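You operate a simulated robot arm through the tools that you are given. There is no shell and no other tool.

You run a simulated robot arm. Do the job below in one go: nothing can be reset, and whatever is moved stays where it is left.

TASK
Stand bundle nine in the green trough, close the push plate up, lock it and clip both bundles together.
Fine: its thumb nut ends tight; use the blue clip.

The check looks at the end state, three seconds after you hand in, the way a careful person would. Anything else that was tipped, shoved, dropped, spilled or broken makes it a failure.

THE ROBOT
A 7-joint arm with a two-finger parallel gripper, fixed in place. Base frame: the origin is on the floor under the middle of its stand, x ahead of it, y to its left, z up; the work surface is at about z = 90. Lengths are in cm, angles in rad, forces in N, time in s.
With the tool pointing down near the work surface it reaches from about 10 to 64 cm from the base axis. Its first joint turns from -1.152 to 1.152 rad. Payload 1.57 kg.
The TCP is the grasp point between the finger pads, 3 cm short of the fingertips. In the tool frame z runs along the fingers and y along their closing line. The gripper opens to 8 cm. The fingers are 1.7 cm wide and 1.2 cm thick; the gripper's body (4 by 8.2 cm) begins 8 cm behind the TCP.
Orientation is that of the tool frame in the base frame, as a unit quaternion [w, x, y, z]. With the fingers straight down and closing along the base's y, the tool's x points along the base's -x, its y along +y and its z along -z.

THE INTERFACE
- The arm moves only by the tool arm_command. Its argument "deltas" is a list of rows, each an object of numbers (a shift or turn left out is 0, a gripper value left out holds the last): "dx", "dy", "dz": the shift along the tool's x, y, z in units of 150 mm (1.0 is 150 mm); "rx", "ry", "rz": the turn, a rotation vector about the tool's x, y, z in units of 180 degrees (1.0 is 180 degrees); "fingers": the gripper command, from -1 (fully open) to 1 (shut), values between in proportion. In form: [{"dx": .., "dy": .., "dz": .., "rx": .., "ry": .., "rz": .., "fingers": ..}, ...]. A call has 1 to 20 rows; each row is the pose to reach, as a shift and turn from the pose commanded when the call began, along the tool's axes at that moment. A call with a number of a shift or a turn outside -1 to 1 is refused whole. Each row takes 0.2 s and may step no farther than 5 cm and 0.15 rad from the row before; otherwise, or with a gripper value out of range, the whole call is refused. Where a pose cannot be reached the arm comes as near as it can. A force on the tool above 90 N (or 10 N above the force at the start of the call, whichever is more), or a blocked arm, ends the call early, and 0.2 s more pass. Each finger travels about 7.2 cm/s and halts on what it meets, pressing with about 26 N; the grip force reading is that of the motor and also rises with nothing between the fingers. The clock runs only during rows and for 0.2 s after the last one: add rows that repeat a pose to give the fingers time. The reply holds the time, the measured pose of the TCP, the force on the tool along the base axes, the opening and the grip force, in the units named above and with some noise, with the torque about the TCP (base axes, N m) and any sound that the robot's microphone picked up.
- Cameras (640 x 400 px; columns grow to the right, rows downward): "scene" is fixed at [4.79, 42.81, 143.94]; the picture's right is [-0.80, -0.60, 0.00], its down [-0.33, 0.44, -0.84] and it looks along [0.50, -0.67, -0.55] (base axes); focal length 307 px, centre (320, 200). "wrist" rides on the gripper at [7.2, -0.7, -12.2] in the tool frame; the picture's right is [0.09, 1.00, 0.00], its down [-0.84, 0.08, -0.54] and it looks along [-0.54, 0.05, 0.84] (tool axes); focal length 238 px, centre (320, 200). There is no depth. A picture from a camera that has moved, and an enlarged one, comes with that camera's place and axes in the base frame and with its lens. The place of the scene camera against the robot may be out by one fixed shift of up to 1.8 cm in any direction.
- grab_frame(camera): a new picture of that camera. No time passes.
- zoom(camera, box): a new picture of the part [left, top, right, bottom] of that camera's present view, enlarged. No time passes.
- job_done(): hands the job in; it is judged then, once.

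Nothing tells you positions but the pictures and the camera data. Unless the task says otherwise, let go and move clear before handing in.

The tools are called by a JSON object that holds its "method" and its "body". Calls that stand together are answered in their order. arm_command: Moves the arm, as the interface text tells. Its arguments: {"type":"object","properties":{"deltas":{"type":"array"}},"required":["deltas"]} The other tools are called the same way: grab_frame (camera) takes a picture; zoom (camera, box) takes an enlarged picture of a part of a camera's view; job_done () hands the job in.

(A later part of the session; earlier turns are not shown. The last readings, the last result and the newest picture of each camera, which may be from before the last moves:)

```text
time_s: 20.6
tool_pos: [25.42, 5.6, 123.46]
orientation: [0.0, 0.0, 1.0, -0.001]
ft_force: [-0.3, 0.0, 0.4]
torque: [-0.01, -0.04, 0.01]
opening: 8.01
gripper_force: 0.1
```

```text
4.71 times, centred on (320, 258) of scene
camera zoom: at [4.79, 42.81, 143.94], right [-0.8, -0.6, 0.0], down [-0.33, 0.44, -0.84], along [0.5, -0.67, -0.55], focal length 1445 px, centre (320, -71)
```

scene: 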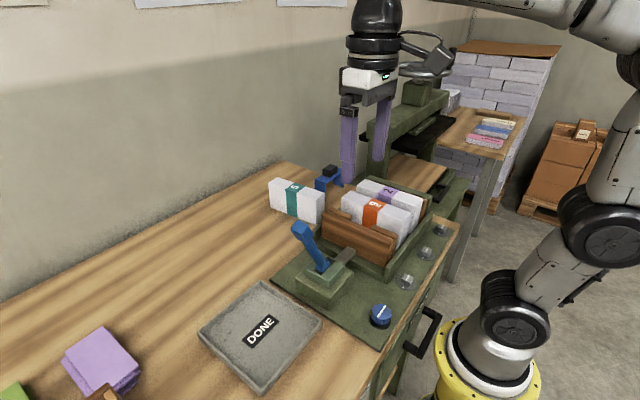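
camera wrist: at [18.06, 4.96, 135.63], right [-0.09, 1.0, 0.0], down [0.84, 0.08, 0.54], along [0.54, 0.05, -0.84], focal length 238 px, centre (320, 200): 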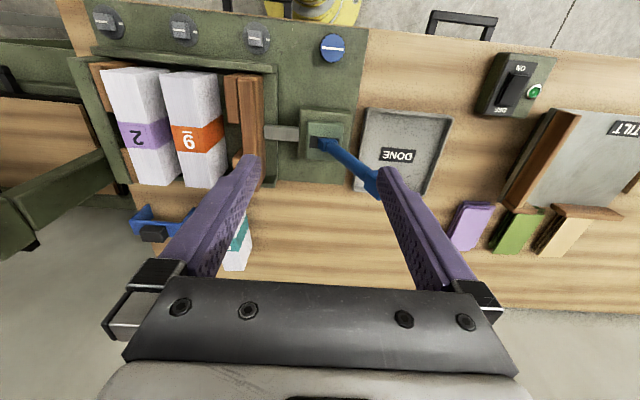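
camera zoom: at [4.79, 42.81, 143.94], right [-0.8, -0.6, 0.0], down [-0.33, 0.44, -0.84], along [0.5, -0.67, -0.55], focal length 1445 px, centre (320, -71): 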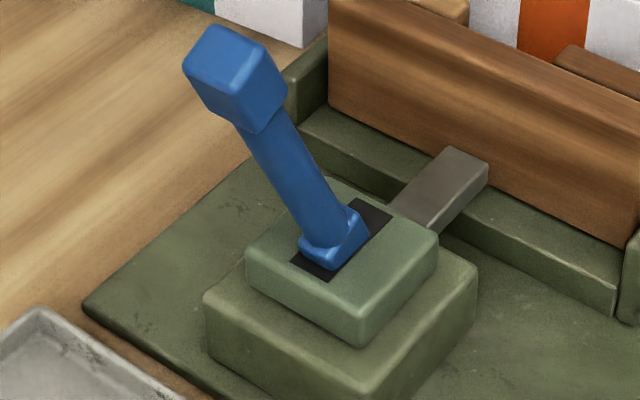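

The lever handle's block sits at about (31.1, 12.8, 111), leaning toward +y; pushing it toward -y should close the plate. I'll shut the fingers and bring them to the +y side of the handle, staying high.

{"method": "arm_command", "body": {"deltas": [{"dx": -0.09, "dy": 0.2, "fingers": 1}, {"dx": -0.19, "dy": 0.42, "fingers": 1}, {"dx": -0.29, "dy": 0.63, "fingers": 1}, {"dx": -0.387, "dy": 0.85, "fingers": 1}, {"dx": -0.387, "dy": 0.85, "fingers": 1}]}}

{"method": "grab_frame", "body": {"camera": "wrist"}}

{"method": "grab_frame", "body": {"camera": "scene"}}

```text
time_s: 21.8
tool_pos: [31.16, 18.23, 123.44]
orientation: [0.0, 0.0, 1.0, 0.0]
ft_force: [-0.5, -0.2, -0.1]
torque: [-0.01, -0.01, -0.03]
opening: 0.0
gripper_force: 21.0
```

```text
taken
camera wrist: at [23.98, 17.8, 135.63], right [-0.09, 1.0, 0.0], down [0.84, 0.08, 0.54], along [0.54, 0.05, -0.84], focal length 238 px, centre (320, 200)
```

wrist: 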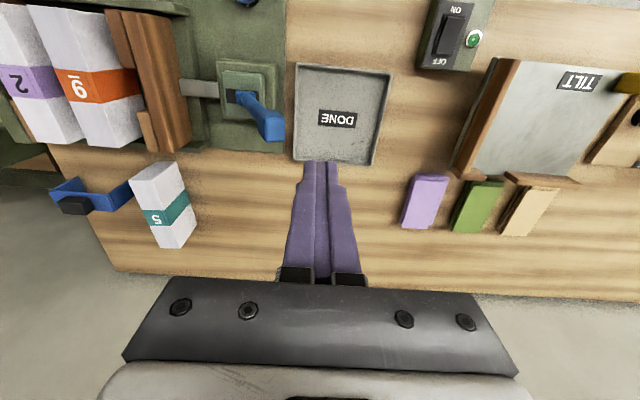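

```text
taken
```

scene: 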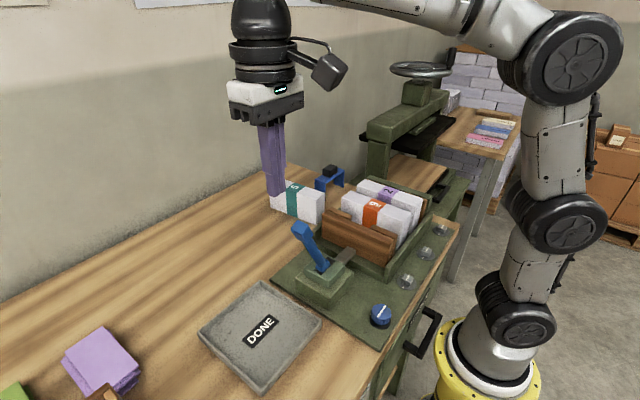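

{"method": "zoom", "body": {"camera": "wrist", "box": [200, 50, 320, 160]}}

```text
3.64 times, centred on (260, 105) of wrist
camera zoom: at [23.98, 17.8, 135.63], right [-0.09, 1.0, 0.0], down [0.84, 0.08, 0.54], along [0.54, 0.05, -0.84], focal length 867 px, centre (538, 546)
```

zoom: 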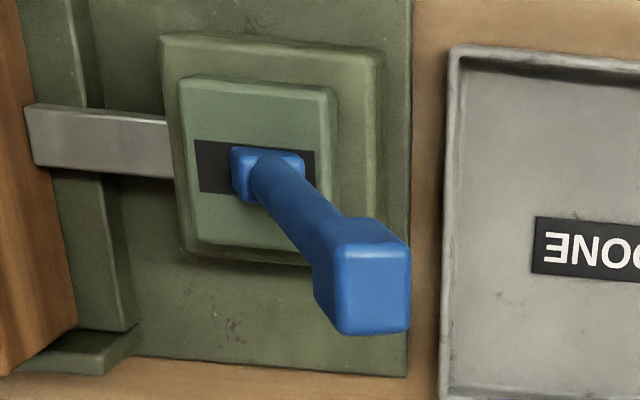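

The handle's end face is at about (31.3, 14.0, 112.3), and my closed fingers sit clear on its +y side. I'm lowering beside it before pushing.

{"method": "arm_command", "body": {"deltas": [{"dz": 0.22, "fingers": 1}, {"dz": 0.44, "fingers": 1}, {"dz": 0.66, "fingers": 1}, {"dz": 0.86, "fingers": 1}, {"dz": 0.86, "fingers": 1}]}}

{"method": "grab_frame", "body": {"camera": "wrist"}}

{"method": "zoom", "body": {"camera": "scene", "box": [240, 160, 400, 290]}}

```text
time_s: 23.0
tool_pos: [31.31, 18.27, 110.64]
orientation: [0.0, 0.0, 1.0, 0.0]
ft_force: [0.4, -0.4, -0.1]
torque: [-0.01, -0.03, 0.04]
opening: 0.0
gripper_force: 21.1
```

```text
taken
camera wrist: at [23.95, 17.68, 122.71], right [-0.09, 1.0, 0.0], down [0.84, 0.08, 0.54], along [0.54, 0.05, -0.84], focal length 238 px, centre (320, 200)
```

wrist: 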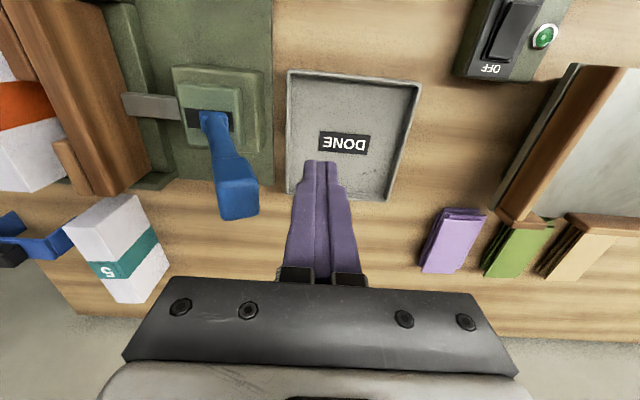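

```text
3.08 times, centred on (320, 225) of scene
camera zoom: at [4.79, 42.81, 143.94], right [-0.8, -0.6, 0.0], down [-0.33, 0.44, -0.84], along [0.5, -0.67, -0.55], focal length 945 px, centre (320, 123)
```

zoom: 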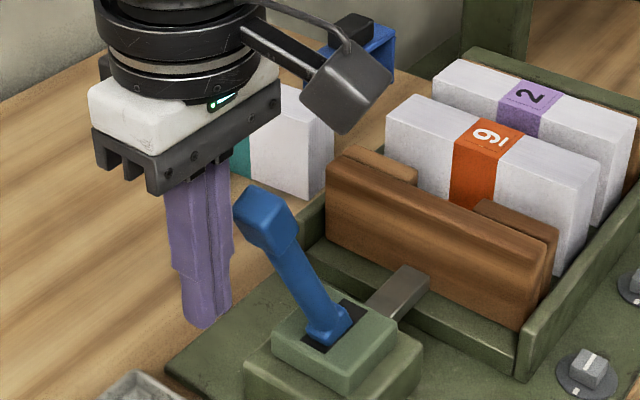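

The fingers are beside the handle. Now I'll push it in the -y direction a few centimetres and see how it responds.

{"method": "arm_command", "body": {"deltas": [{"dy": -0.05, "fingers": 1}, {"dy": -0.1, "fingers": 1}, {"dy": -0.15, "fingers": 1}, {"dy": -0.2, "fingers": 1}, {"dy": -0.25, "fingers": 1}, {"dy": -0.25, "fingers": 1}]}}

{"method": "grab_frame", "body": {"camera": "wrist"}}

{"method": "zoom", "body": {"camera": "scene", "box": [240, 160, 400, 290]}}

```text
time_s: 24.4
tool_pos: [31.04, 14.44, 110.46]
orientation: [0.0, 0.001, 1.0, 0.001]
ft_force: [0.1, 0.4, 0.6]
torque: [-0.02, -0.03, 0.01]
opening: 0.01
gripper_force: 21.6
```

```text
taken
camera wrist: at [23.86, 13.89, 122.7], right [-0.09, 1.0, 0.0], down [0.84, 0.08, 0.54], along [0.54, 0.05, -0.84], focal length 238 px, centre (320, 200)
```

wrist: 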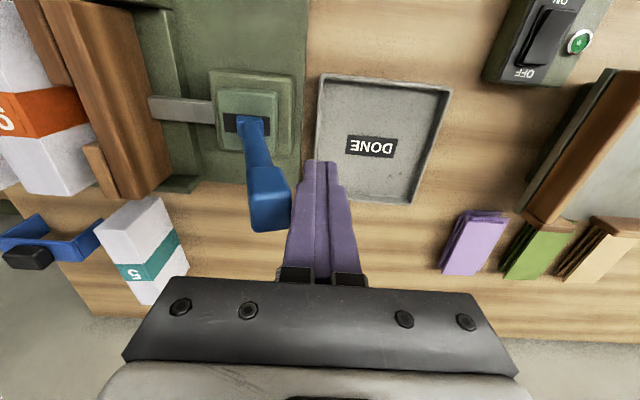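

```text
3.08 times, centred on (320, 225) of scene
camera zoom: at [4.79, 42.81, 143.94], right [-0.8, -0.6, 0.0], down [-0.33, 0.44, -0.84], along [0.5, -0.67, -0.55], focal length 945 px, centre (320, 123)
```

zoom: 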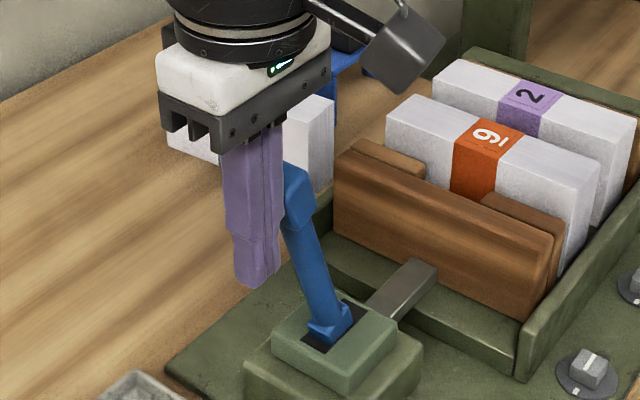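

The handle is moving and the plate advances with almost no force. I'm continuing the push.

{"method": "arm_command", "body": {"deltas": [{"dy": -0.06, "fingers": 1}, {"dy": -0.12, "fingers": 1}, {"dy": -0.18, "fingers": 1}, {"dy": -0.24, "fingers": 1}, {"dy": -0.3, "fingers": 1}, {"dy": -0.3, "fingers": 1}]}}

{"method": "grab_frame", "body": {"camera": "wrist"}}

{"method": "zoom", "body": {"camera": "scene", "box": [260, 150, 440, 290]}}

```text
time_s: 25.8
tool_pos: [31.1, 9.96, 110.61]
orientation: [0.0, 0.0, 1.0, 0.0]
ft_force: [0.3, 0.8, 0.9]
torque: [-0.03, 0.0, 0.04]
opening: 0.01
gripper_force: 21.7
```

```text
taken
camera wrist: at [23.82, 9.38, 122.69], right [-0.09, 1.0, 0.0], down [0.84, 0.08, 0.54], along [0.54, 0.05, -0.84], focal length 238 px, centre (320, 200)
```

wrist: 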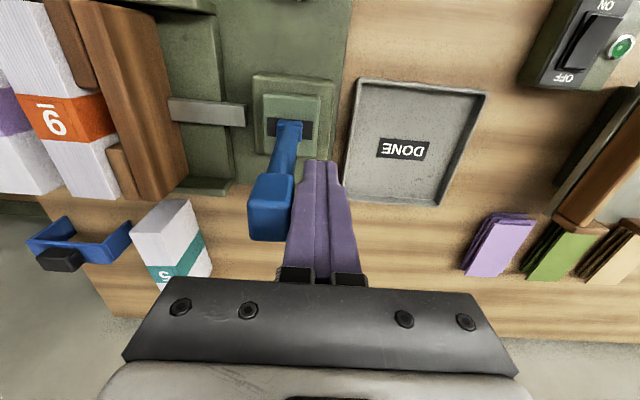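

```text
2.86 times, centred on (350, 220) of scene
camera zoom: at [4.79, 42.81, 143.94], right [-0.8, -0.6, 0.0], down [-0.33, 0.44, -0.84], along [0.5, -0.67, -0.55], focal length 877 px, centre (234, 143)
```

zoom: 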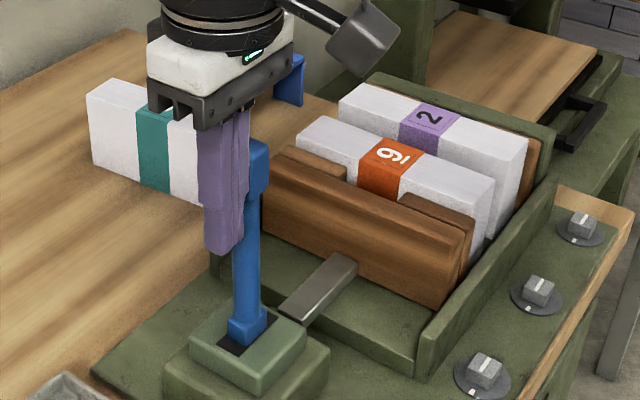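

The plate is about to reach bundle nine. I'm continuing more gently and watching for a rise in force.

{"method": "arm_command", "body": {"deltas": [{"dy": -0.05, "fingers": 1}, {"dy": -0.1, "fingers": 1}, {"dy": -0.15, "fingers": 1}, {"dy": -0.2, "fingers": 1}, {"dy": -0.2, "fingers": 1}]}}

{"method": "grab_frame", "body": {"camera": "wrist"}}

{"method": "zoom", "body": {"camera": "scene", "box": [260, 150, 440, 290]}}

```text
time_s: 27.0
tool_pos: [31.17, 7.04, 110.46]
orientation: [0.0, -0.001, 1.0, 0.0]
ft_force: [0.5, 2.4, -1.6]
torque: [0.12, 0.02, 0.04]
opening: 0.0
gripper_force: 21.2
```

```text
taken
camera wrist: at [23.83, 6.41, 122.69], right [-0.09, 1.0, 0.0], down [0.84, 0.08, 0.54], along [0.54, 0.05, -0.84], focal length 238 px, centre (320, 200)
```

wrist: 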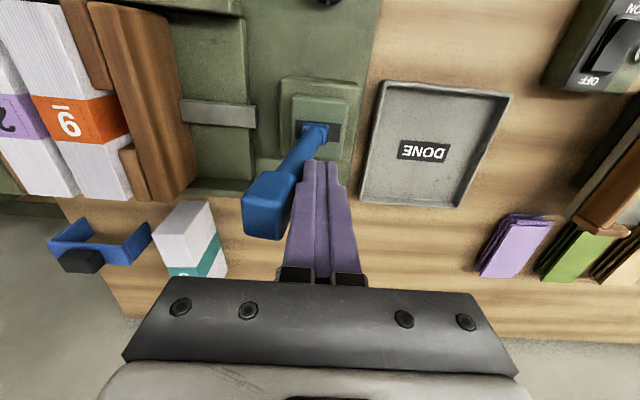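

```text
2.86 times, centred on (350, 220) of scene
camera zoom: at [4.79, 42.82, 143.94], right [-0.8, -0.6, 0.0], down [-0.33, 0.44, -0.84], along [0.5, -0.67, -0.55], focal length 877 px, centre (234, 143)
```

zoom: 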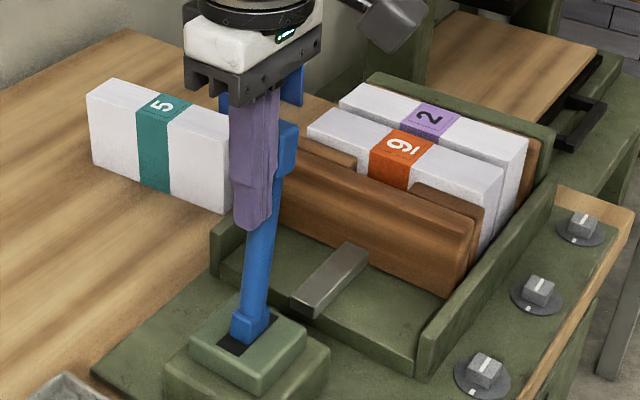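

Bundle nine is sliding upright with the plate and only a narrow gap to bundle 2 remains. I'm continuing in small steps.

{"method": "arm_command", "body": {"deltas": [{"dy": -0.04, "fingers": 1}, {"dy": -0.08, "fingers": 1}, {"dy": -0.12, "fingers": 1}, {"dy": -0.12, "fingers": 1}]}}

{"method": "zoom", "body": {"camera": "scene", "box": [260, 150, 440, 290]}}

```text
time_s: 28.0
tool_pos: [31.18, 5.24, 110.56]
orientation: [0.0, 0.0, 1.0, 0.0]
ft_force: [0.3, 3.7, -1.7]
torque: [0.15, 0.08, -0.01]
opening: 0.03
gripper_force: 21.0
```

```text
2.86 times, centred on (350, 220) of scene
camera zoom: at [4.79, 42.82, 143.94], right [-0.8, -0.6, 0.0], down [-0.33, 0.44, -0.84], along [0.5, -0.67, -0.55], focal length 877 px, centre (234, 143)
```

zoom: 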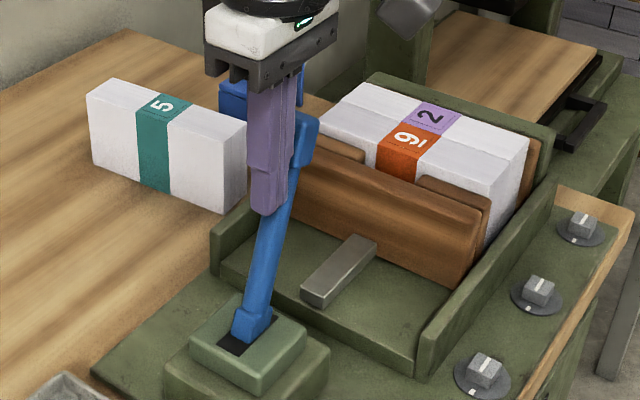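

The two bundles look to be touching now. I'll nudge a bit more to find the firm stop.

{"method": "arm_command", "body": {"deltas": [{"dy": -0.02, "fingers": 1}, {"dy": -0.04, "fingers": 1}, {"dy": -0.04, "fingers": 1}]}}

{"method": "zoom", "body": {"camera": "scene", "box": [310, 150, 440, 260]}}

{"method": "grab_frame", "body": {"camera": "wrist"}}

```text
time_s: 28.8
tool_pos: [31.11, 5.12, 110.62]
orientation: [-0.001, 0.001, 1.0, 0.006]
ft_force: [-2.0, 32.3, 0.4]
torque: [0.98, 0.01, 0.1]
opening: 0.0
gripper_force: 21.0
```

```text
3.64 times, centred on (375, 205) of scene
camera zoom: at [4.78, 42.91, 143.91], right [-0.8, -0.6, 0.0], down [-0.33, 0.44, -0.84], along [0.5, -0.67, -0.55], focal length 1117 px, centre (120, 182)
```

zoom: 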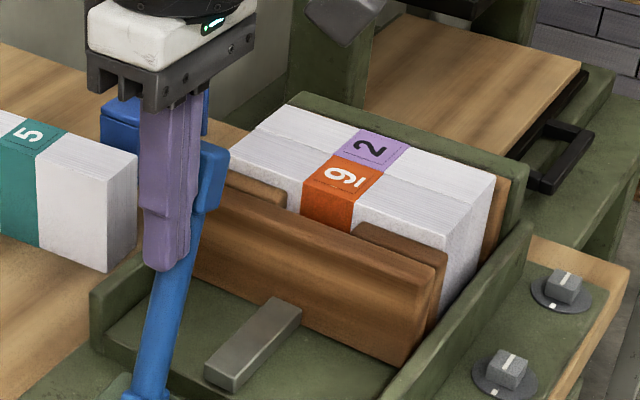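

```text
taken
camera wrist: at [23.83, 4.31, 122.76], right [-0.09, 1.0, 0.01], down [0.84, 0.07, 0.54], along [0.54, 0.06, -0.84], focal length 238 px, centre (320, 200)
```

wrist: 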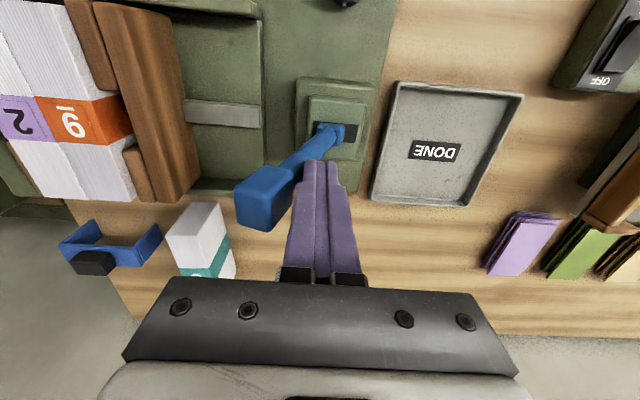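

There's a firm stop at about 32 N and the bundles are clamped together. I'll back off to see whether the plate stays put.

{"method": "arm_command", "body": {"deltas": [{"dy": 0.05, "fingers": 1}, {"dy": 0.15, "fingers": 1}, {"dy": 0.3, "fingers": 1}, {"dy": 0.3, "fingers": 1}]}}

{"method": "zoom", "body": {"camera": "scene", "box": [280, 150, 440, 270]}}

{"method": "grab_frame", "body": {"camera": "wrist"}}

```text
time_s: 29.8
tool_pos: [31.21, 9.12, 110.66]
orientation: [0.0, 0.0, 1.0, 0.0]
ft_force: [0.1, -0.4, 0.2]
torque: [-0.02, 0.0, 0.0]
opening: 0.0
gripper_force: 21.2
```

```text
3.33 times, centred on (360, 210) of scene
camera zoom: at [4.79, 42.81, 143.94], right [-0.8, -0.6, 0.0], down [-0.33, 0.44, -0.84], along [0.5, -0.67, -0.55], focal length 1024 px, centre (187, 167)
```

zoom: 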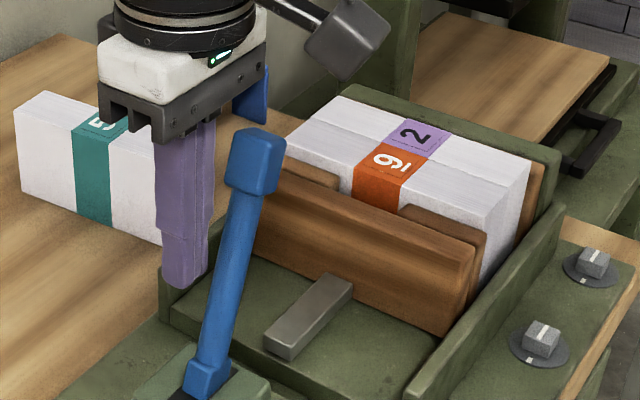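

```text
taken
camera wrist: at [23.82, 8.49, 122.7], right [-0.09, 1.0, 0.0], down [0.84, 0.08, 0.54], along [0.54, 0.05, -0.84], focal length 238 px, centre (320, 200)
```

wrist: 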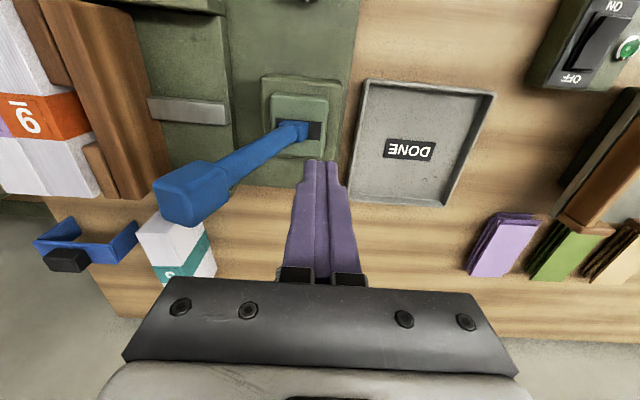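

The plate stays closed with the handle over toward -y. Next is the blue thumb nut at about (18, 6.8). I'll rise and look at it from close above.

{"method": "arm_command", "body": {"deltas": [{"dz": -0.25, "fingers": 1}, {"dz": -0.5, "fingers": 0}, {"dx": 0.25, "dy": -0.05, "dz": -0.55, "fingers": -1}, {"dx": 0.5, "dy": -0.1, "dz": -0.55, "fingers": -1}, {"dx": 0.733, "dy": -0.153, "dz": -0.55, "fingers": -1}, {"dx": 0.733, "dy": -0.153, "dz": -0.55, "fingers": -1}]}}

{"method": "grab_frame", "body": {"camera": "wrist"}}

{"method": "grab_frame", "body": {"camera": "scene"}}

```text
time_s: 31.2
tool_pos: [20.14, 6.76, 118.94]
orientation: [-0.001, 0.0, 1.0, 0.0]
ft_force: [0.4, -0.2, -0.9]
torque: [-0.01, 0.02, -0.01]
opening: 8.0
gripper_force: 0.0
```

```text
taken
camera wrist: at [12.9, 6.23, 131.03], right [-0.09, 1.0, 0.0], down [0.84, 0.08, 0.54], along [0.54, 0.05, -0.84], focal length 238 px, centre (320, 200)
```

wrist: 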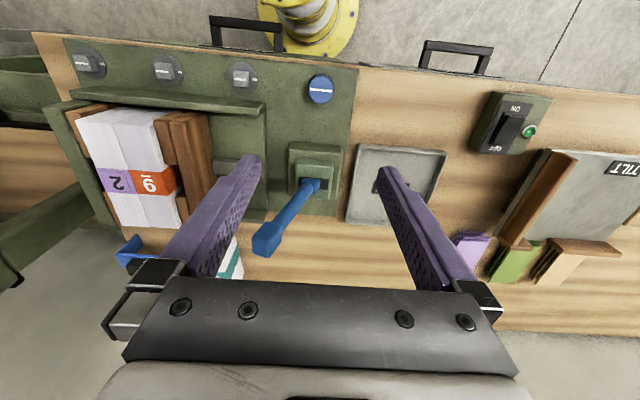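

```text
taken
```

scene: 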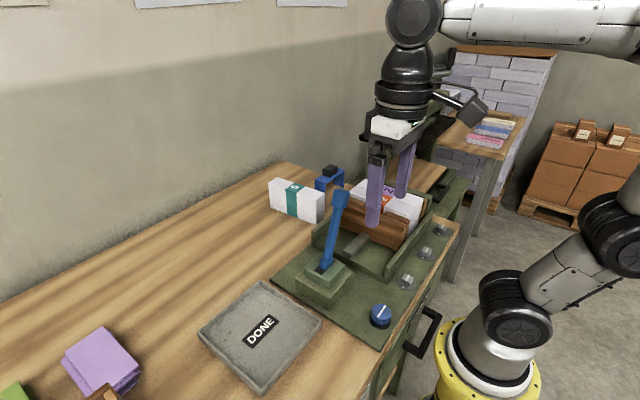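

{"method": "zoom", "body": {"camera": "wrist", "box": [290, 65, 350, 115]}}

{"method": "zoom", "body": {"camera": "wrist", "box": [60, 80, 280, 240]}}

{"method": "zoom", "body": {"camera": "scene", "box": [340, 280, 430, 340]}}

```text
8.00 times, centred on (320, 90) of wrist
camera zoom: at [12.9, 6.23, 131.03], right [-0.09, 1.0, 0.0], down [0.84, 0.08, 0.54], along [0.54, 0.05, -0.84], focal length 1907 px, centre (320, 1080)
```

zoom: 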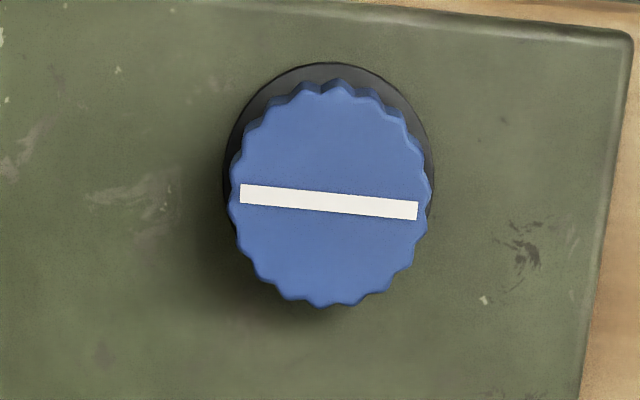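

```text
2.50 times, centred on (170, 160) of wrist
camera zoom: at [12.9, 6.23, 131.03], right [-0.09, 1.0, 0.0], down [0.84, 0.08, 0.54], along [0.54, 0.05, -0.84], focal length 596 px, centre (695, 300)
```

zoom: 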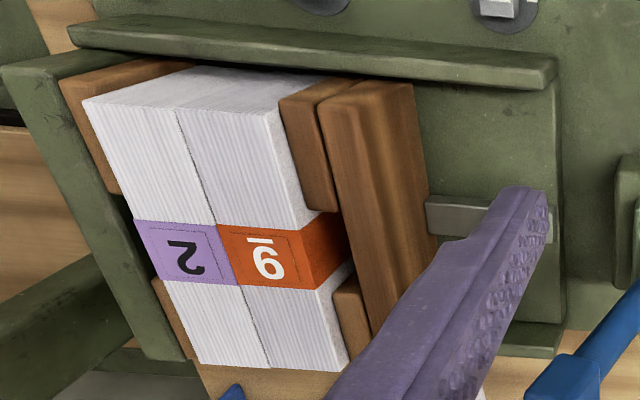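

```text
6.67 times, centred on (385, 310) of scene
camera zoom: at [4.79, 42.81, 143.94], right [-0.8, -0.6, 0.0], down [-0.33, 0.44, -0.84], along [0.5, -0.67, -0.55], focal length 2047 px, centre (-113, -533)
```

zoom: 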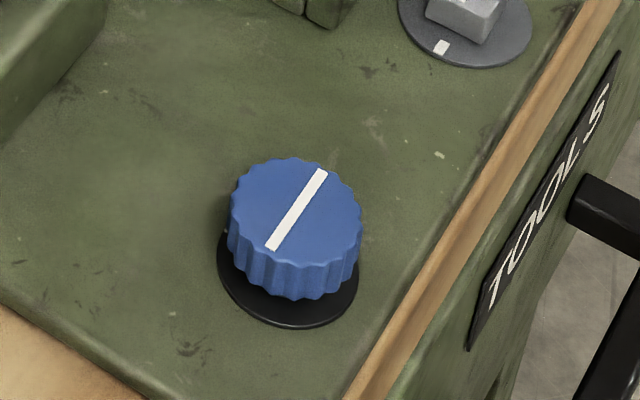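

The nut's top is at (18.06, 6.9, 93.2), about 3.6 cm across, and its white line runs along y while the tick on its base faces +x. I'll come down above it with the gripper pre-turned -45°, so I can turn it clockwise with plenty of range.

{"method": "arm_command", "body": {"deltas": [{"dx": 0.03, "dz": 0.13, "rz": -0.042, "fingers": -0.5}, {"dx": 0.06, "dz": 0.27, "rz": -0.084, "fingers": -0.5}, {"dx": 0.09, "dz": 0.4, "rz": -0.126, "fingers": -0.5}, {"dx": 0.12, "dz": 0.53, "rz": -0.168, "fingers": -0.5}, {"dx": 0.136, "dz": 0.66, "rz": -0.21, "fingers": -0.5}, {"dx": 0.136, "dz": 0.8, "rz": -0.25, "fingers": -0.5}, {"dx": 0.136, "dz": 0.8, "rz": -0.25, "fingers": -0.5}]}}

{"method": "grab_frame", "body": {"camera": "wrist"}}

{"method": "grab_frame", "body": {"camera": "scene"}}

```text
time_s: 32.8
tool_pos: [18.13, 6.78, 106.85]
orientation: [0.001, -0.383, 0.924, 0.0]
ft_force: [0.7, 0.8, 0.9]
torque: [-0.05, -0.03, -0.01]
opening: 6.0
gripper_force: 0.0
```

```text
taken
camera wrist: at [13.39, 1.34, 118.97], right [-0.77, 0.64, 0.0], down [0.54, 0.65, 0.54], along [0.35, 0.42, -0.84], focal length 238 px, centre (320, 200)
```

wrist: 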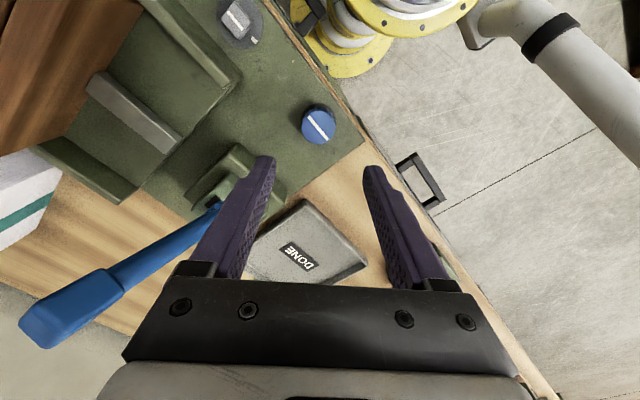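

```text
taken
```

scene: 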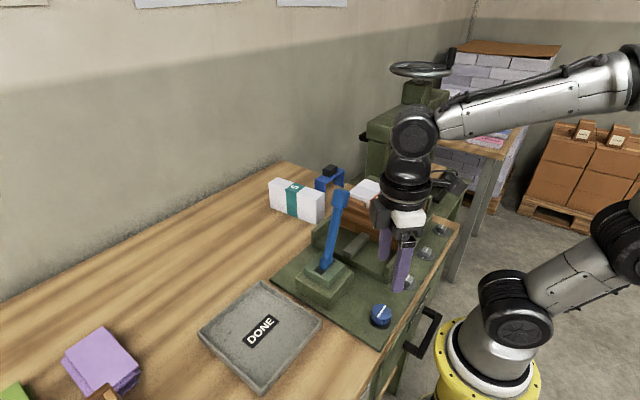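

{"method": "zoom", "body": {"camera": "wrist", "box": [280, 90, 360, 160]}}

```text
5.71 times, centred on (320, 125) of wrist
camera zoom: at [13.39, 1.34, 118.97], right [-0.77, 0.64, 0.0], down [0.54, 0.65, 0.54], along [0.35, 0.42, -0.84], focal length 1362 px, centre (320, 629)
```

zoom: 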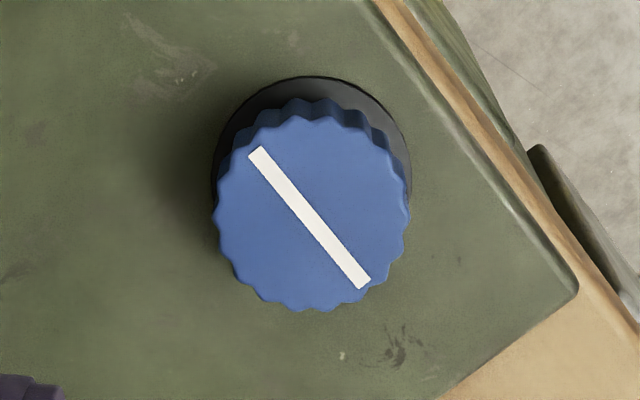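

The nut is centred under the gripper within about 1–2 mm. I'm descending so the fingertips straddle it without touching the plate.

{"method": "arm_command", "body": {"deltas": [{"dx": -0.003, "dy": -0.003, "dz": 0.25, "fingers": -0.5}, {"dx": -0.0057, "dy": -0.0057, "dz": 0.5, "fingers": -0.5}, {"dx": -0.0057, "dy": -0.0057, "dz": 0.7, "fingers": -0.5}, {"dx": -0.0057, "dy": -0.0057, "dz": 0.75, "fingers": -0.5}, {"dx": -0.0057, "dy": -0.0057, "dz": 0.775, "fingers": -0.5}, {"dx": -0.0057, "dy": -0.0057, "dz": 0.775, "fingers": -0.5}]}}

{"method": "grab_frame", "body": {"camera": "wrist"}}

{"method": "zoom", "body": {"camera": "scene", "box": [340, 250, 440, 340]}}

```text
time_s: 34.2
tool_pos: [18.17, 6.82, 95.08]
orientation: [0.0, -0.382, 0.924, 0.0]
ft_force: [-0.2, 0.2, 0.4]
torque: [0.0, 0.03, -0.02]
opening: 5.98
gripper_force: 0.0
```

```text
taken
camera wrist: at [13.52, 1.36, 107.27], right [-0.77, 0.64, 0.0], down [0.54, 0.65, 0.54], along [0.35, 0.42, -0.84], focal length 238 px, centre (320, 200)
```

wrist: 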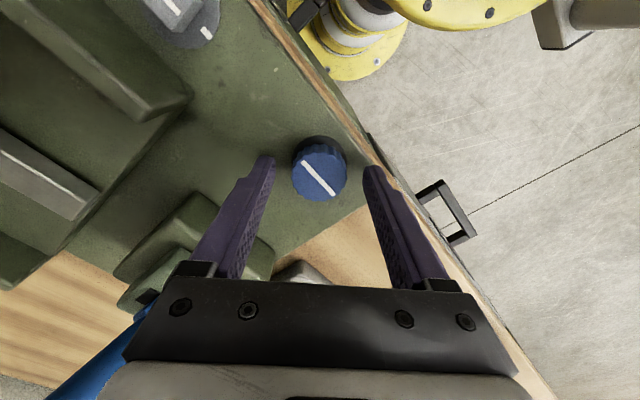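

```text
4.44 times, centred on (390, 295) of scene
camera zoom: at [4.79, 42.81, 143.94], right [-0.8, -0.6, 0.0], down [-0.33, 0.44, -0.84], along [0.5, -0.67, -0.55], focal length 1365 px, centre (9, -222)
```

zoom: 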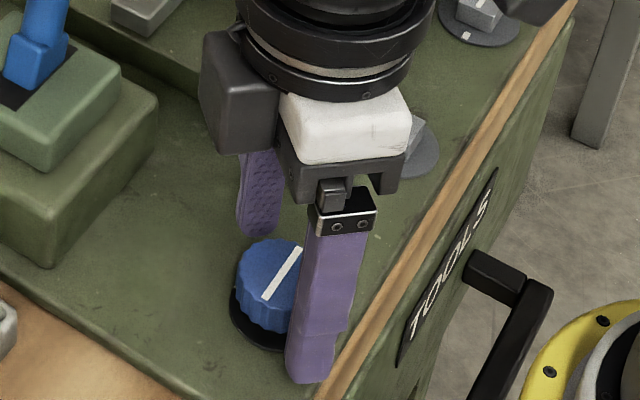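

The nut sits right between the fingertips. I'm going down 3 mm more and closing on it.

{"method": "arm_command", "body": {"deltas": [{"dz": 0.01, "fingers": -0.5}, {"dz": 0.02, "fingers": -0.5}, {"dz": 0.02, "fingers": 1}, {"dz": 0.02, "fingers": 1}, {"dz": 0.02, "fingers": 1}, {"dz": 0.02, "fingers": 1}]}}

{"method": "grab_frame", "body": {"camera": "wrist"}}

{"method": "zoom", "body": {"camera": "scene", "box": [340, 250, 440, 340]}}

```text
time_s: 35.6
tool_pos: [18.27, 6.76, 94.82]
orientation: [0.0, -0.383, 0.924, -0.001]
ft_force: [7.3, -11.6, -4.2]
torque: [-0.42, -0.22, 0.03]
opening: 3.73
gripper_force: 43.5
```

```text
taken
camera wrist: at [13.55, 1.32, 107.0], right [-0.77, 0.64, 0.0], down [0.54, 0.65, 0.54], along [0.35, 0.42, -0.84], focal length 238 px, centre (320, 200)
```

wrist: 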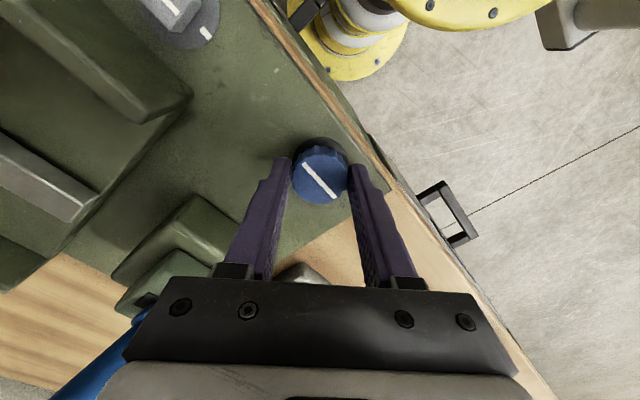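

```text
4.44 times, centred on (390, 295) of scene
camera zoom: at [4.81, 42.78, 143.95], right [-0.8, -0.6, 0.0], down [-0.33, 0.44, -0.84], along [0.5, -0.67, -0.55], focal length 1365 px, centre (9, -222)
```

zoom: 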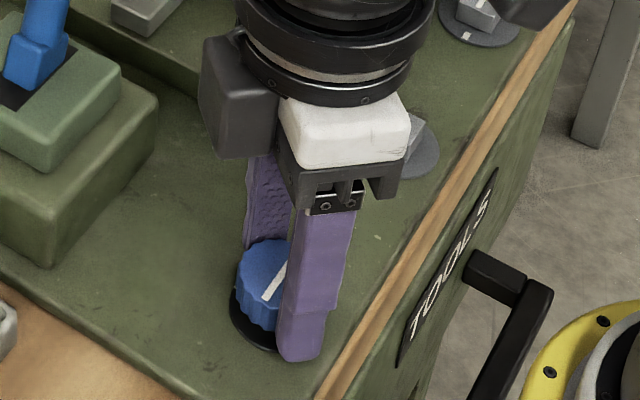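

The nut is held, with a slight sideways strain from a millimetre of misalignment. I'll relieve that, then turn clockwise a little to test the feel.

{"method": "arm_command", "body": {"deltas": [{"dy": -0.007, "fingers": 1}, {"dy": -0.007, "fingers": 1}]}}

{"method": "arm_command", "body": {"deltas": [{"rz": 0.03, "fingers": 1}, {"rz": 0.06, "fingers": 1}, {"rz": 0.09, "fingers": 1}, {"rz": 0.12, "fingers": 1}]}}

{"method": "grab_frame", "body": {"camera": "wrist"}}

{"method": "zoom", "body": {"camera": "scene", "box": [340, 250, 440, 340]}}

```text
time_s: 36.2
tool_pos: [18.26, 6.74, 94.82]
orientation: [-0.001, -0.382, 0.924, 0.0]
ft_force: [0.4, 1.9, -5.2]
torque: [0.22, -0.22, 0.0]
opening: 3.73
gripper_force: 43.6
```

```text
time_s: 37.2
tool_pos: [18.24, 6.7, 94.89]
orientation: [0.0, -0.202, 0.979, -0.001]
ft_force: [-3.5, 7.7, -7.3]
torque: [0.64, -0.41, 0.03]
opening: 3.75
gripper_force: 42.9
```

```text
taken
camera wrist: at [11.84, 3.41, 107.01], right [-0.48, 0.88, 0.0], down [0.74, 0.4, 0.54], along [0.48, 0.26, -0.84], focal length 238 px, centre (320, 200)
```

wrist: 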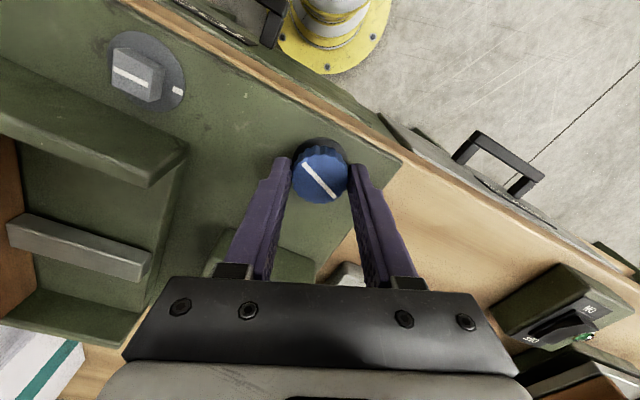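

```text
4.44 times, centred on (390, 295) of scene
camera zoom: at [4.78, 42.83, 143.94], right [-0.8, -0.6, 0.0], down [-0.33, 0.44, -0.84], along [0.5, -0.67, -0.55], focal length 1365 px, centre (9, -222)
```

zoom: 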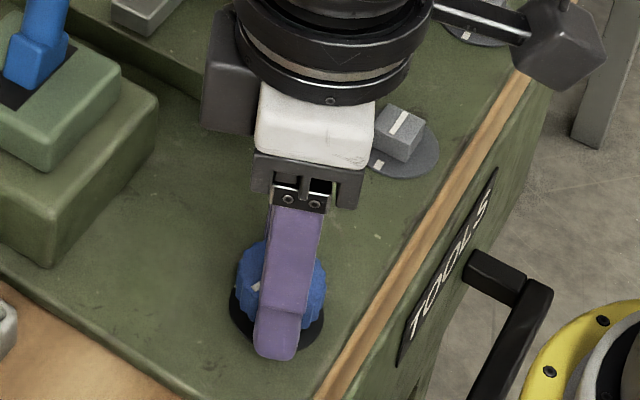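

The nut turns freely with the gripper. I'm continuing clockwise in stages and watching the twist torque.

{"method": "arm_command", "body": {"deltas": [{"rz": 0.04, "fingers": 1}, {"rz": 0.08, "fingers": 1}, {"rz": 0.12, "fingers": 1}, {"rz": 0.16, "fingers": 1}, {"rz": 0.2, "fingers": 1}]}}

{"method": "grab_frame", "body": {"camera": "wrist"}}

```text
time_s: 38.4
tool_pos: [18.26, 6.85, 94.86]
orientation: [0.0, 0.111, 0.994, 0.0]
ft_force: [-5.7, 14.0, -9.2]
torque: [0.37, 0.36, -0.01]
opening: 3.75
gripper_force: 43.4
```

```text
taken
camera wrist: at [11.02, 7.81, 107.02], right [0.13, 0.99, 0.0], down [0.83, -0.11, 0.54], along [0.54, -0.07, -0.84], focal length 238 px, centre (320, 200)
```

wrist: 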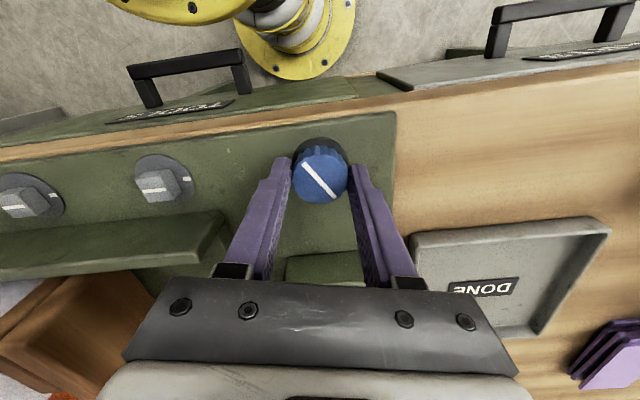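

It has turned about 58° with no twist resistance yet. I'm relieving the small side load and turning on to 90°.

{"method": "arm_command", "body": {"deltas": [{"dx": 0.004, "dy": 0.006, "rz": 0.03, "fingers": 1}, {"dx": 0.004, "dy": 0.006, "rz": 0.06, "fingers": 1}, {"dx": 0.004, "dy": 0.006, "rz": 0.09, "fingers": 1}, {"dx": 0.004, "dy": 0.006, "rz": 0.12, "fingers": 1}]}}

{"method": "arm_command", "body": {"deltas": [{"rz": 0.02, "fingers": 1}, {"rz": 0.04, "fingers": 1}, {"rz": 0.06, "fingers": 1}]}}

{"method": "grab_frame", "body": {"camera": "wrist"}}

{"method": "zoom", "body": {"camera": "scene", "box": [340, 250, 440, 340]}}

```text
time_s: 39.4
tool_pos: [18.24, 6.68, 94.9]
orientation: [0.0, 0.294, 0.956, -0.001]
ft_force: [2.7, -9.0, -16.6]
torque: [-0.43, -0.37, 0.02]
opening: 3.74
gripper_force: 43.6
```

```text
time_s: 40.2
tool_pos: [18.22, 6.77, 94.9]
orientation: [0.0, 0.382, 0.924, -0.001]
ft_force: [8.0, -13.8, -21.8]
torque: [-0.16, -0.1, 0.5]
opening: 3.74
gripper_force: 44.0
```

```text
taken
camera wrist: at [12.62, 11.5, 107.02], right [0.64, 0.77, 0.0], down [0.65, -0.54, 0.54], along [0.42, -0.35, -0.84], focal length 238 px, centre (320, 200)
```

wrist: 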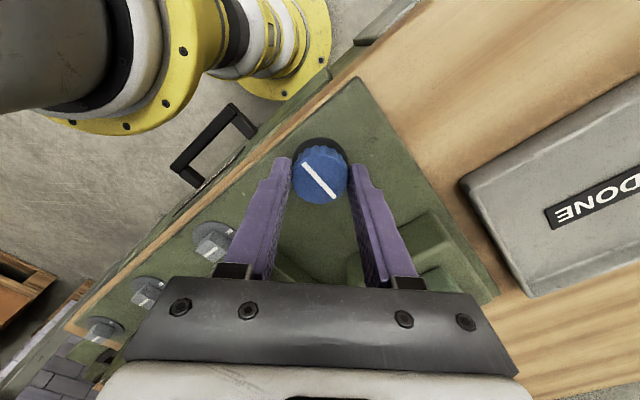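

```text
4.44 times, centred on (390, 295) of scene
camera zoom: at [4.82, 42.78, 143.95], right [-0.8, -0.6, 0.0], down [-0.33, 0.44, -0.84], along [0.5, -0.67, -0.55], focal length 1365 px, centre (9, -222)
```

zoom: 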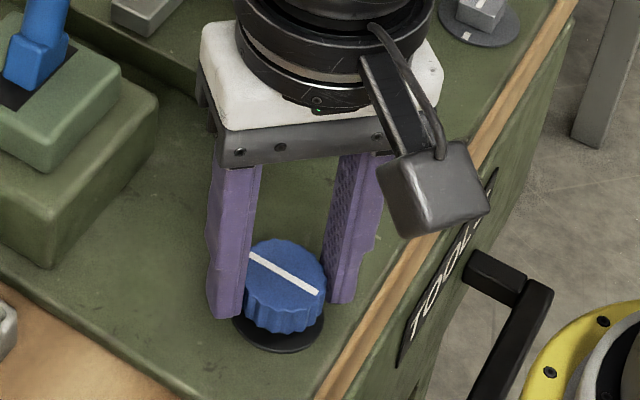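

At 90° the line points at the tick, and a twist torque of 0.5 N·m has appeared, so the nut is coming up against its stop. I'll nudge it a few degrees more to make sure it's tight.

{"method": "arm_command", "body": {"deltas": [{"dz": 0.005, "rz": 0.01, "fingers": 1}, {"dz": 0.005, "rz": 0.02, "fingers": 1}, {"dz": 0.005, "rz": 0.02, "fingers": 1}]}}

{"method": "grab_frame", "body": {"camera": "wrist"}}

{"method": "zoom", "body": {"camera": "scene", "box": [340, 250, 440, 340]}}

```text
time_s: 41.0
tool_pos: [18.07, 6.83, 94.95]
orientation: [-0.001, 0.411, 0.912, 0.0]
ft_force: [-8.3, -7.4, 11.4]
torque: [-0.09, 0.48, 0.66]
opening: 3.77
gripper_force: 43.6
```

```text
taken
camera wrist: at [12.86, 11.9, 107.03], right [0.69, 0.73, 0.0], down [0.61, -0.58, 0.54], along [0.39, -0.37, -0.84], focal length 238 px, centre (320, 200)
```

wrist: 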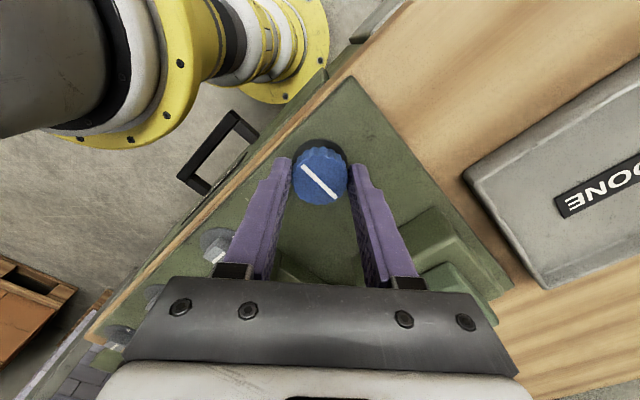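

```text
4.44 times, centred on (390, 295) of scene
camera zoom: at [4.76, 42.79, 143.95], right [-0.8, -0.6, 0.0], down [-0.33, 0.44, -0.84], along [0.5, -0.67, -0.55], focal length 1365 px, centre (9, -222)
```

zoom: 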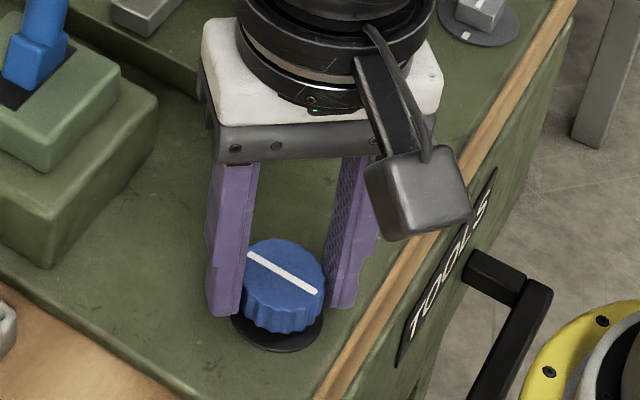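

The gripper turned a few degrees while the nut's line barely moved, so it seems to be at its hard stop. I'll let go and inspect it.

{"method": "arm_command", "body": {"deltas": [{"fingers": -0.5}, {"fingers": -0.5}, {"fingers": -0.5}, {"dz": -0.1, "fingers": -0.5}, {"dz": -0.3, "fingers": -0.5}, {"dz": -0.5, "fingers": -0.5}]}}

{"method": "grab_frame", "body": {"camera": "wrist"}}

{"method": "zoom", "body": {"camera": "wrist", "box": [280, 90, 360, 170]}}

{"method": "zoom", "body": {"camera": "scene", "box": [340, 280, 430, 340]}}

```text
time_s: 42.4
tool_pos: [18.19, 6.84, 102.55]
orientation: [0.0, 0.412, 0.911, 0.0]
ft_force: [-0.3, 0.5, 0.4]
torque: [0.0, -0.03, 0.03]
opening: 6.0
gripper_force: 0.1
```

```text
taken
camera wrist: at [12.92, 11.89, 114.57], right [0.69, 0.73, 0.0], down [0.61, -0.58, 0.54], along [0.39, -0.37, -0.84], focal length 238 px, centre (320, 200)
```

wrist: 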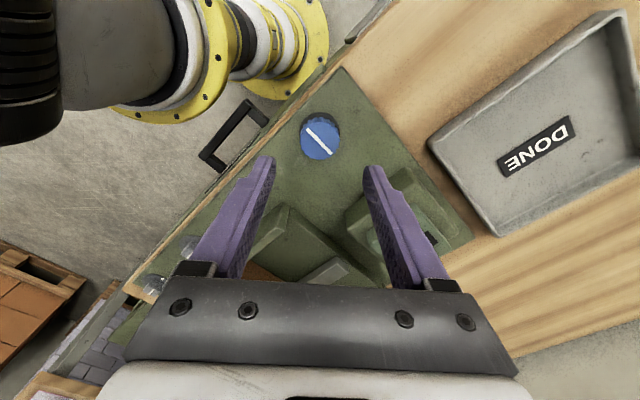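

```text
5.00 times, centred on (320, 130) of wrist
camera zoom: at [12.92, 11.89, 114.57], right [0.69, 0.73, 0.0], down [0.61, -0.58, 0.54], along [0.39, -0.37, -0.84], focal length 1192 px, centre (320, 550)
```

zoom: 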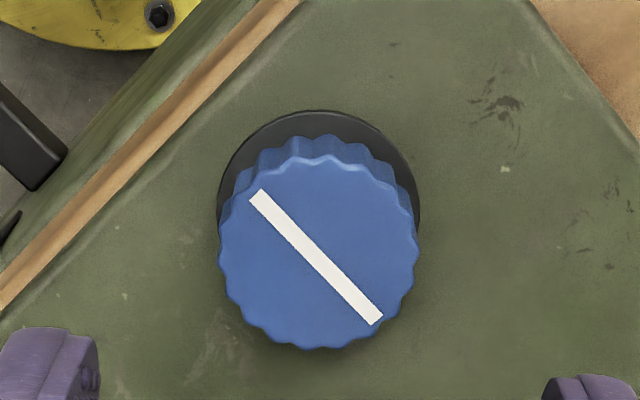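

```text
6.67 times, centred on (385, 310) of scene
camera zoom: at [4.79, 42.81, 143.94], right [-0.8, -0.6, 0.0], down [-0.33, 0.44, -0.84], along [0.5, -0.67, -0.55], focal length 2047 px, centre (-113, -533)
```

zoom: 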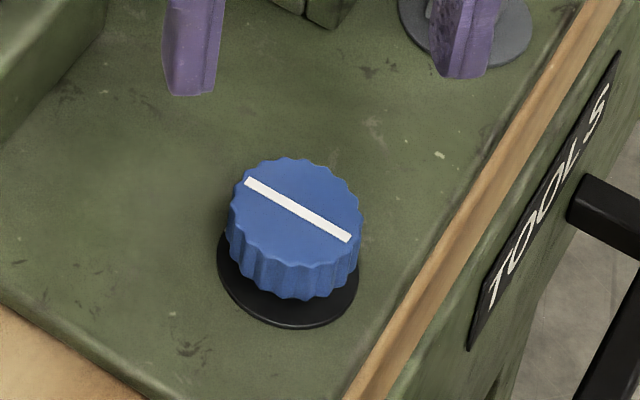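

The nut's line is now exactly along x, pointing to its tick after a 90° clockwise turn to the stop, so the lock is tight. Next is the blue clip: I'm rising and turning the gripper back to square.

{"method": "arm_command", "body": {"deltas": [{"dz": -0.15, "rz": -0.03, "fingers": -0.5}, {"dz": -0.3, "rz": -0.075, "fingers": -0.5}, {"dz": -0.5, "rz": -0.12, "fingers": -0.5}, {"dz": -0.7, "rz": -0.165, "fingers": -0.5}, {"dz": -0.85, "rz": -0.21, "fingers": -0.5}, {"dz": -1.0, "rz": -0.25, "fingers": -0.5}, {"dz": -1.0, "rz": -0.27, "fingers": -0.5}]}}

{"method": "grab_frame", "body": {"camera": "wrist"}}

{"method": "grab_frame", "body": {"camera": "scene"}}

```text
time_s: 44.0
tool_pos: [18.13, 7.03, 117.24]
orientation: [0.0, -0.002, 1.0, 0.001]
ft_force: [-0.1, 0.1, 0.3]
torque: [-0.01, 0.01, 0.02]
opening: 5.99
gripper_force: 0.0
```

```text
taken
camera wrist: at [10.95, 6.24, 129.46], right [-0.09, 1.0, 0.0], down [0.84, 0.08, 0.54], along [0.54, 0.05, -0.84], focal length 238 px, centre (320, 200)
```

wrist: 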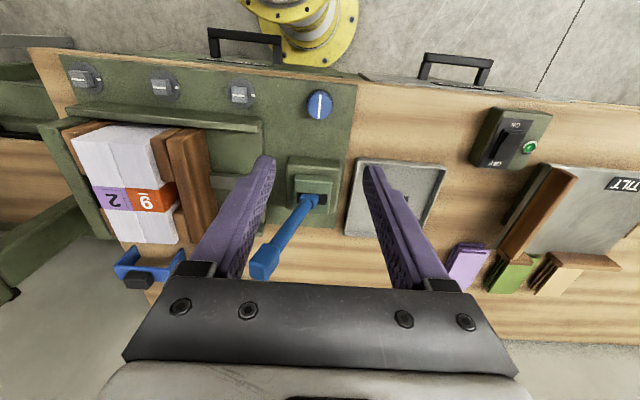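

```text
taken
```

scene: 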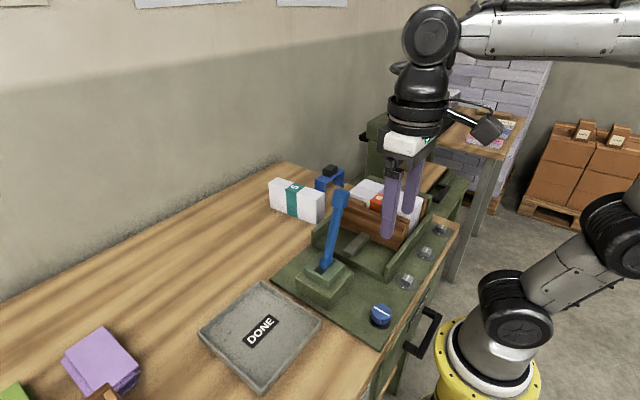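

I want to check the green press beside the clip for collision risk before going there. I'll look at both.

{"method": "zoom", "body": {"camera": "scene", "box": [290, 50, 470, 200]}}

{"method": "zoom", "body": {"camera": "wrist", "box": [0, 80, 220, 310]}}

```text
2.67 times, centred on (380, 125) of scene
camera zoom: at [4.79, 42.81, 143.94], right [-0.8, -0.6, 0.0], down [-0.33, 0.44, -0.84], along [0.5, -0.67, -0.55], focal length 819 px, centre (160, 400)
```

zoom: 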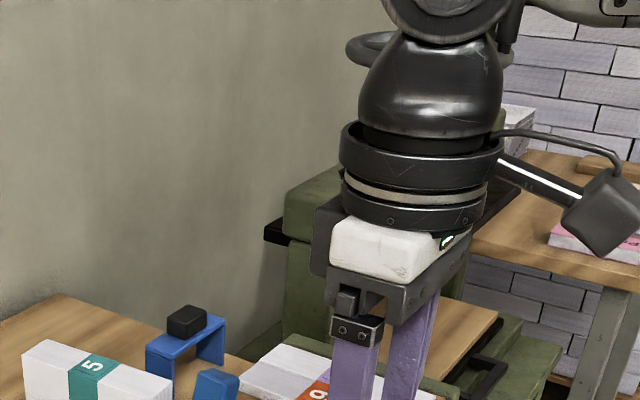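

```text
1.74 times, centred on (110, 195) of wrist
camera zoom: at [10.95, 6.24, 129.46], right [-0.09, 1.0, 0.0], down [0.84, 0.08, 0.54], along [0.54, 0.05, -0.84], focal length 414 px, centre (685, 209)
```

zoom: 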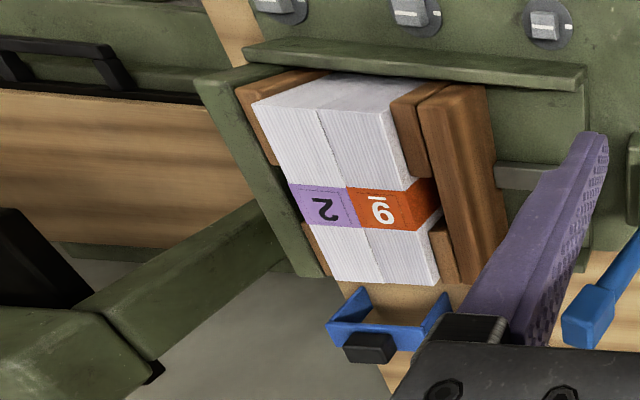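

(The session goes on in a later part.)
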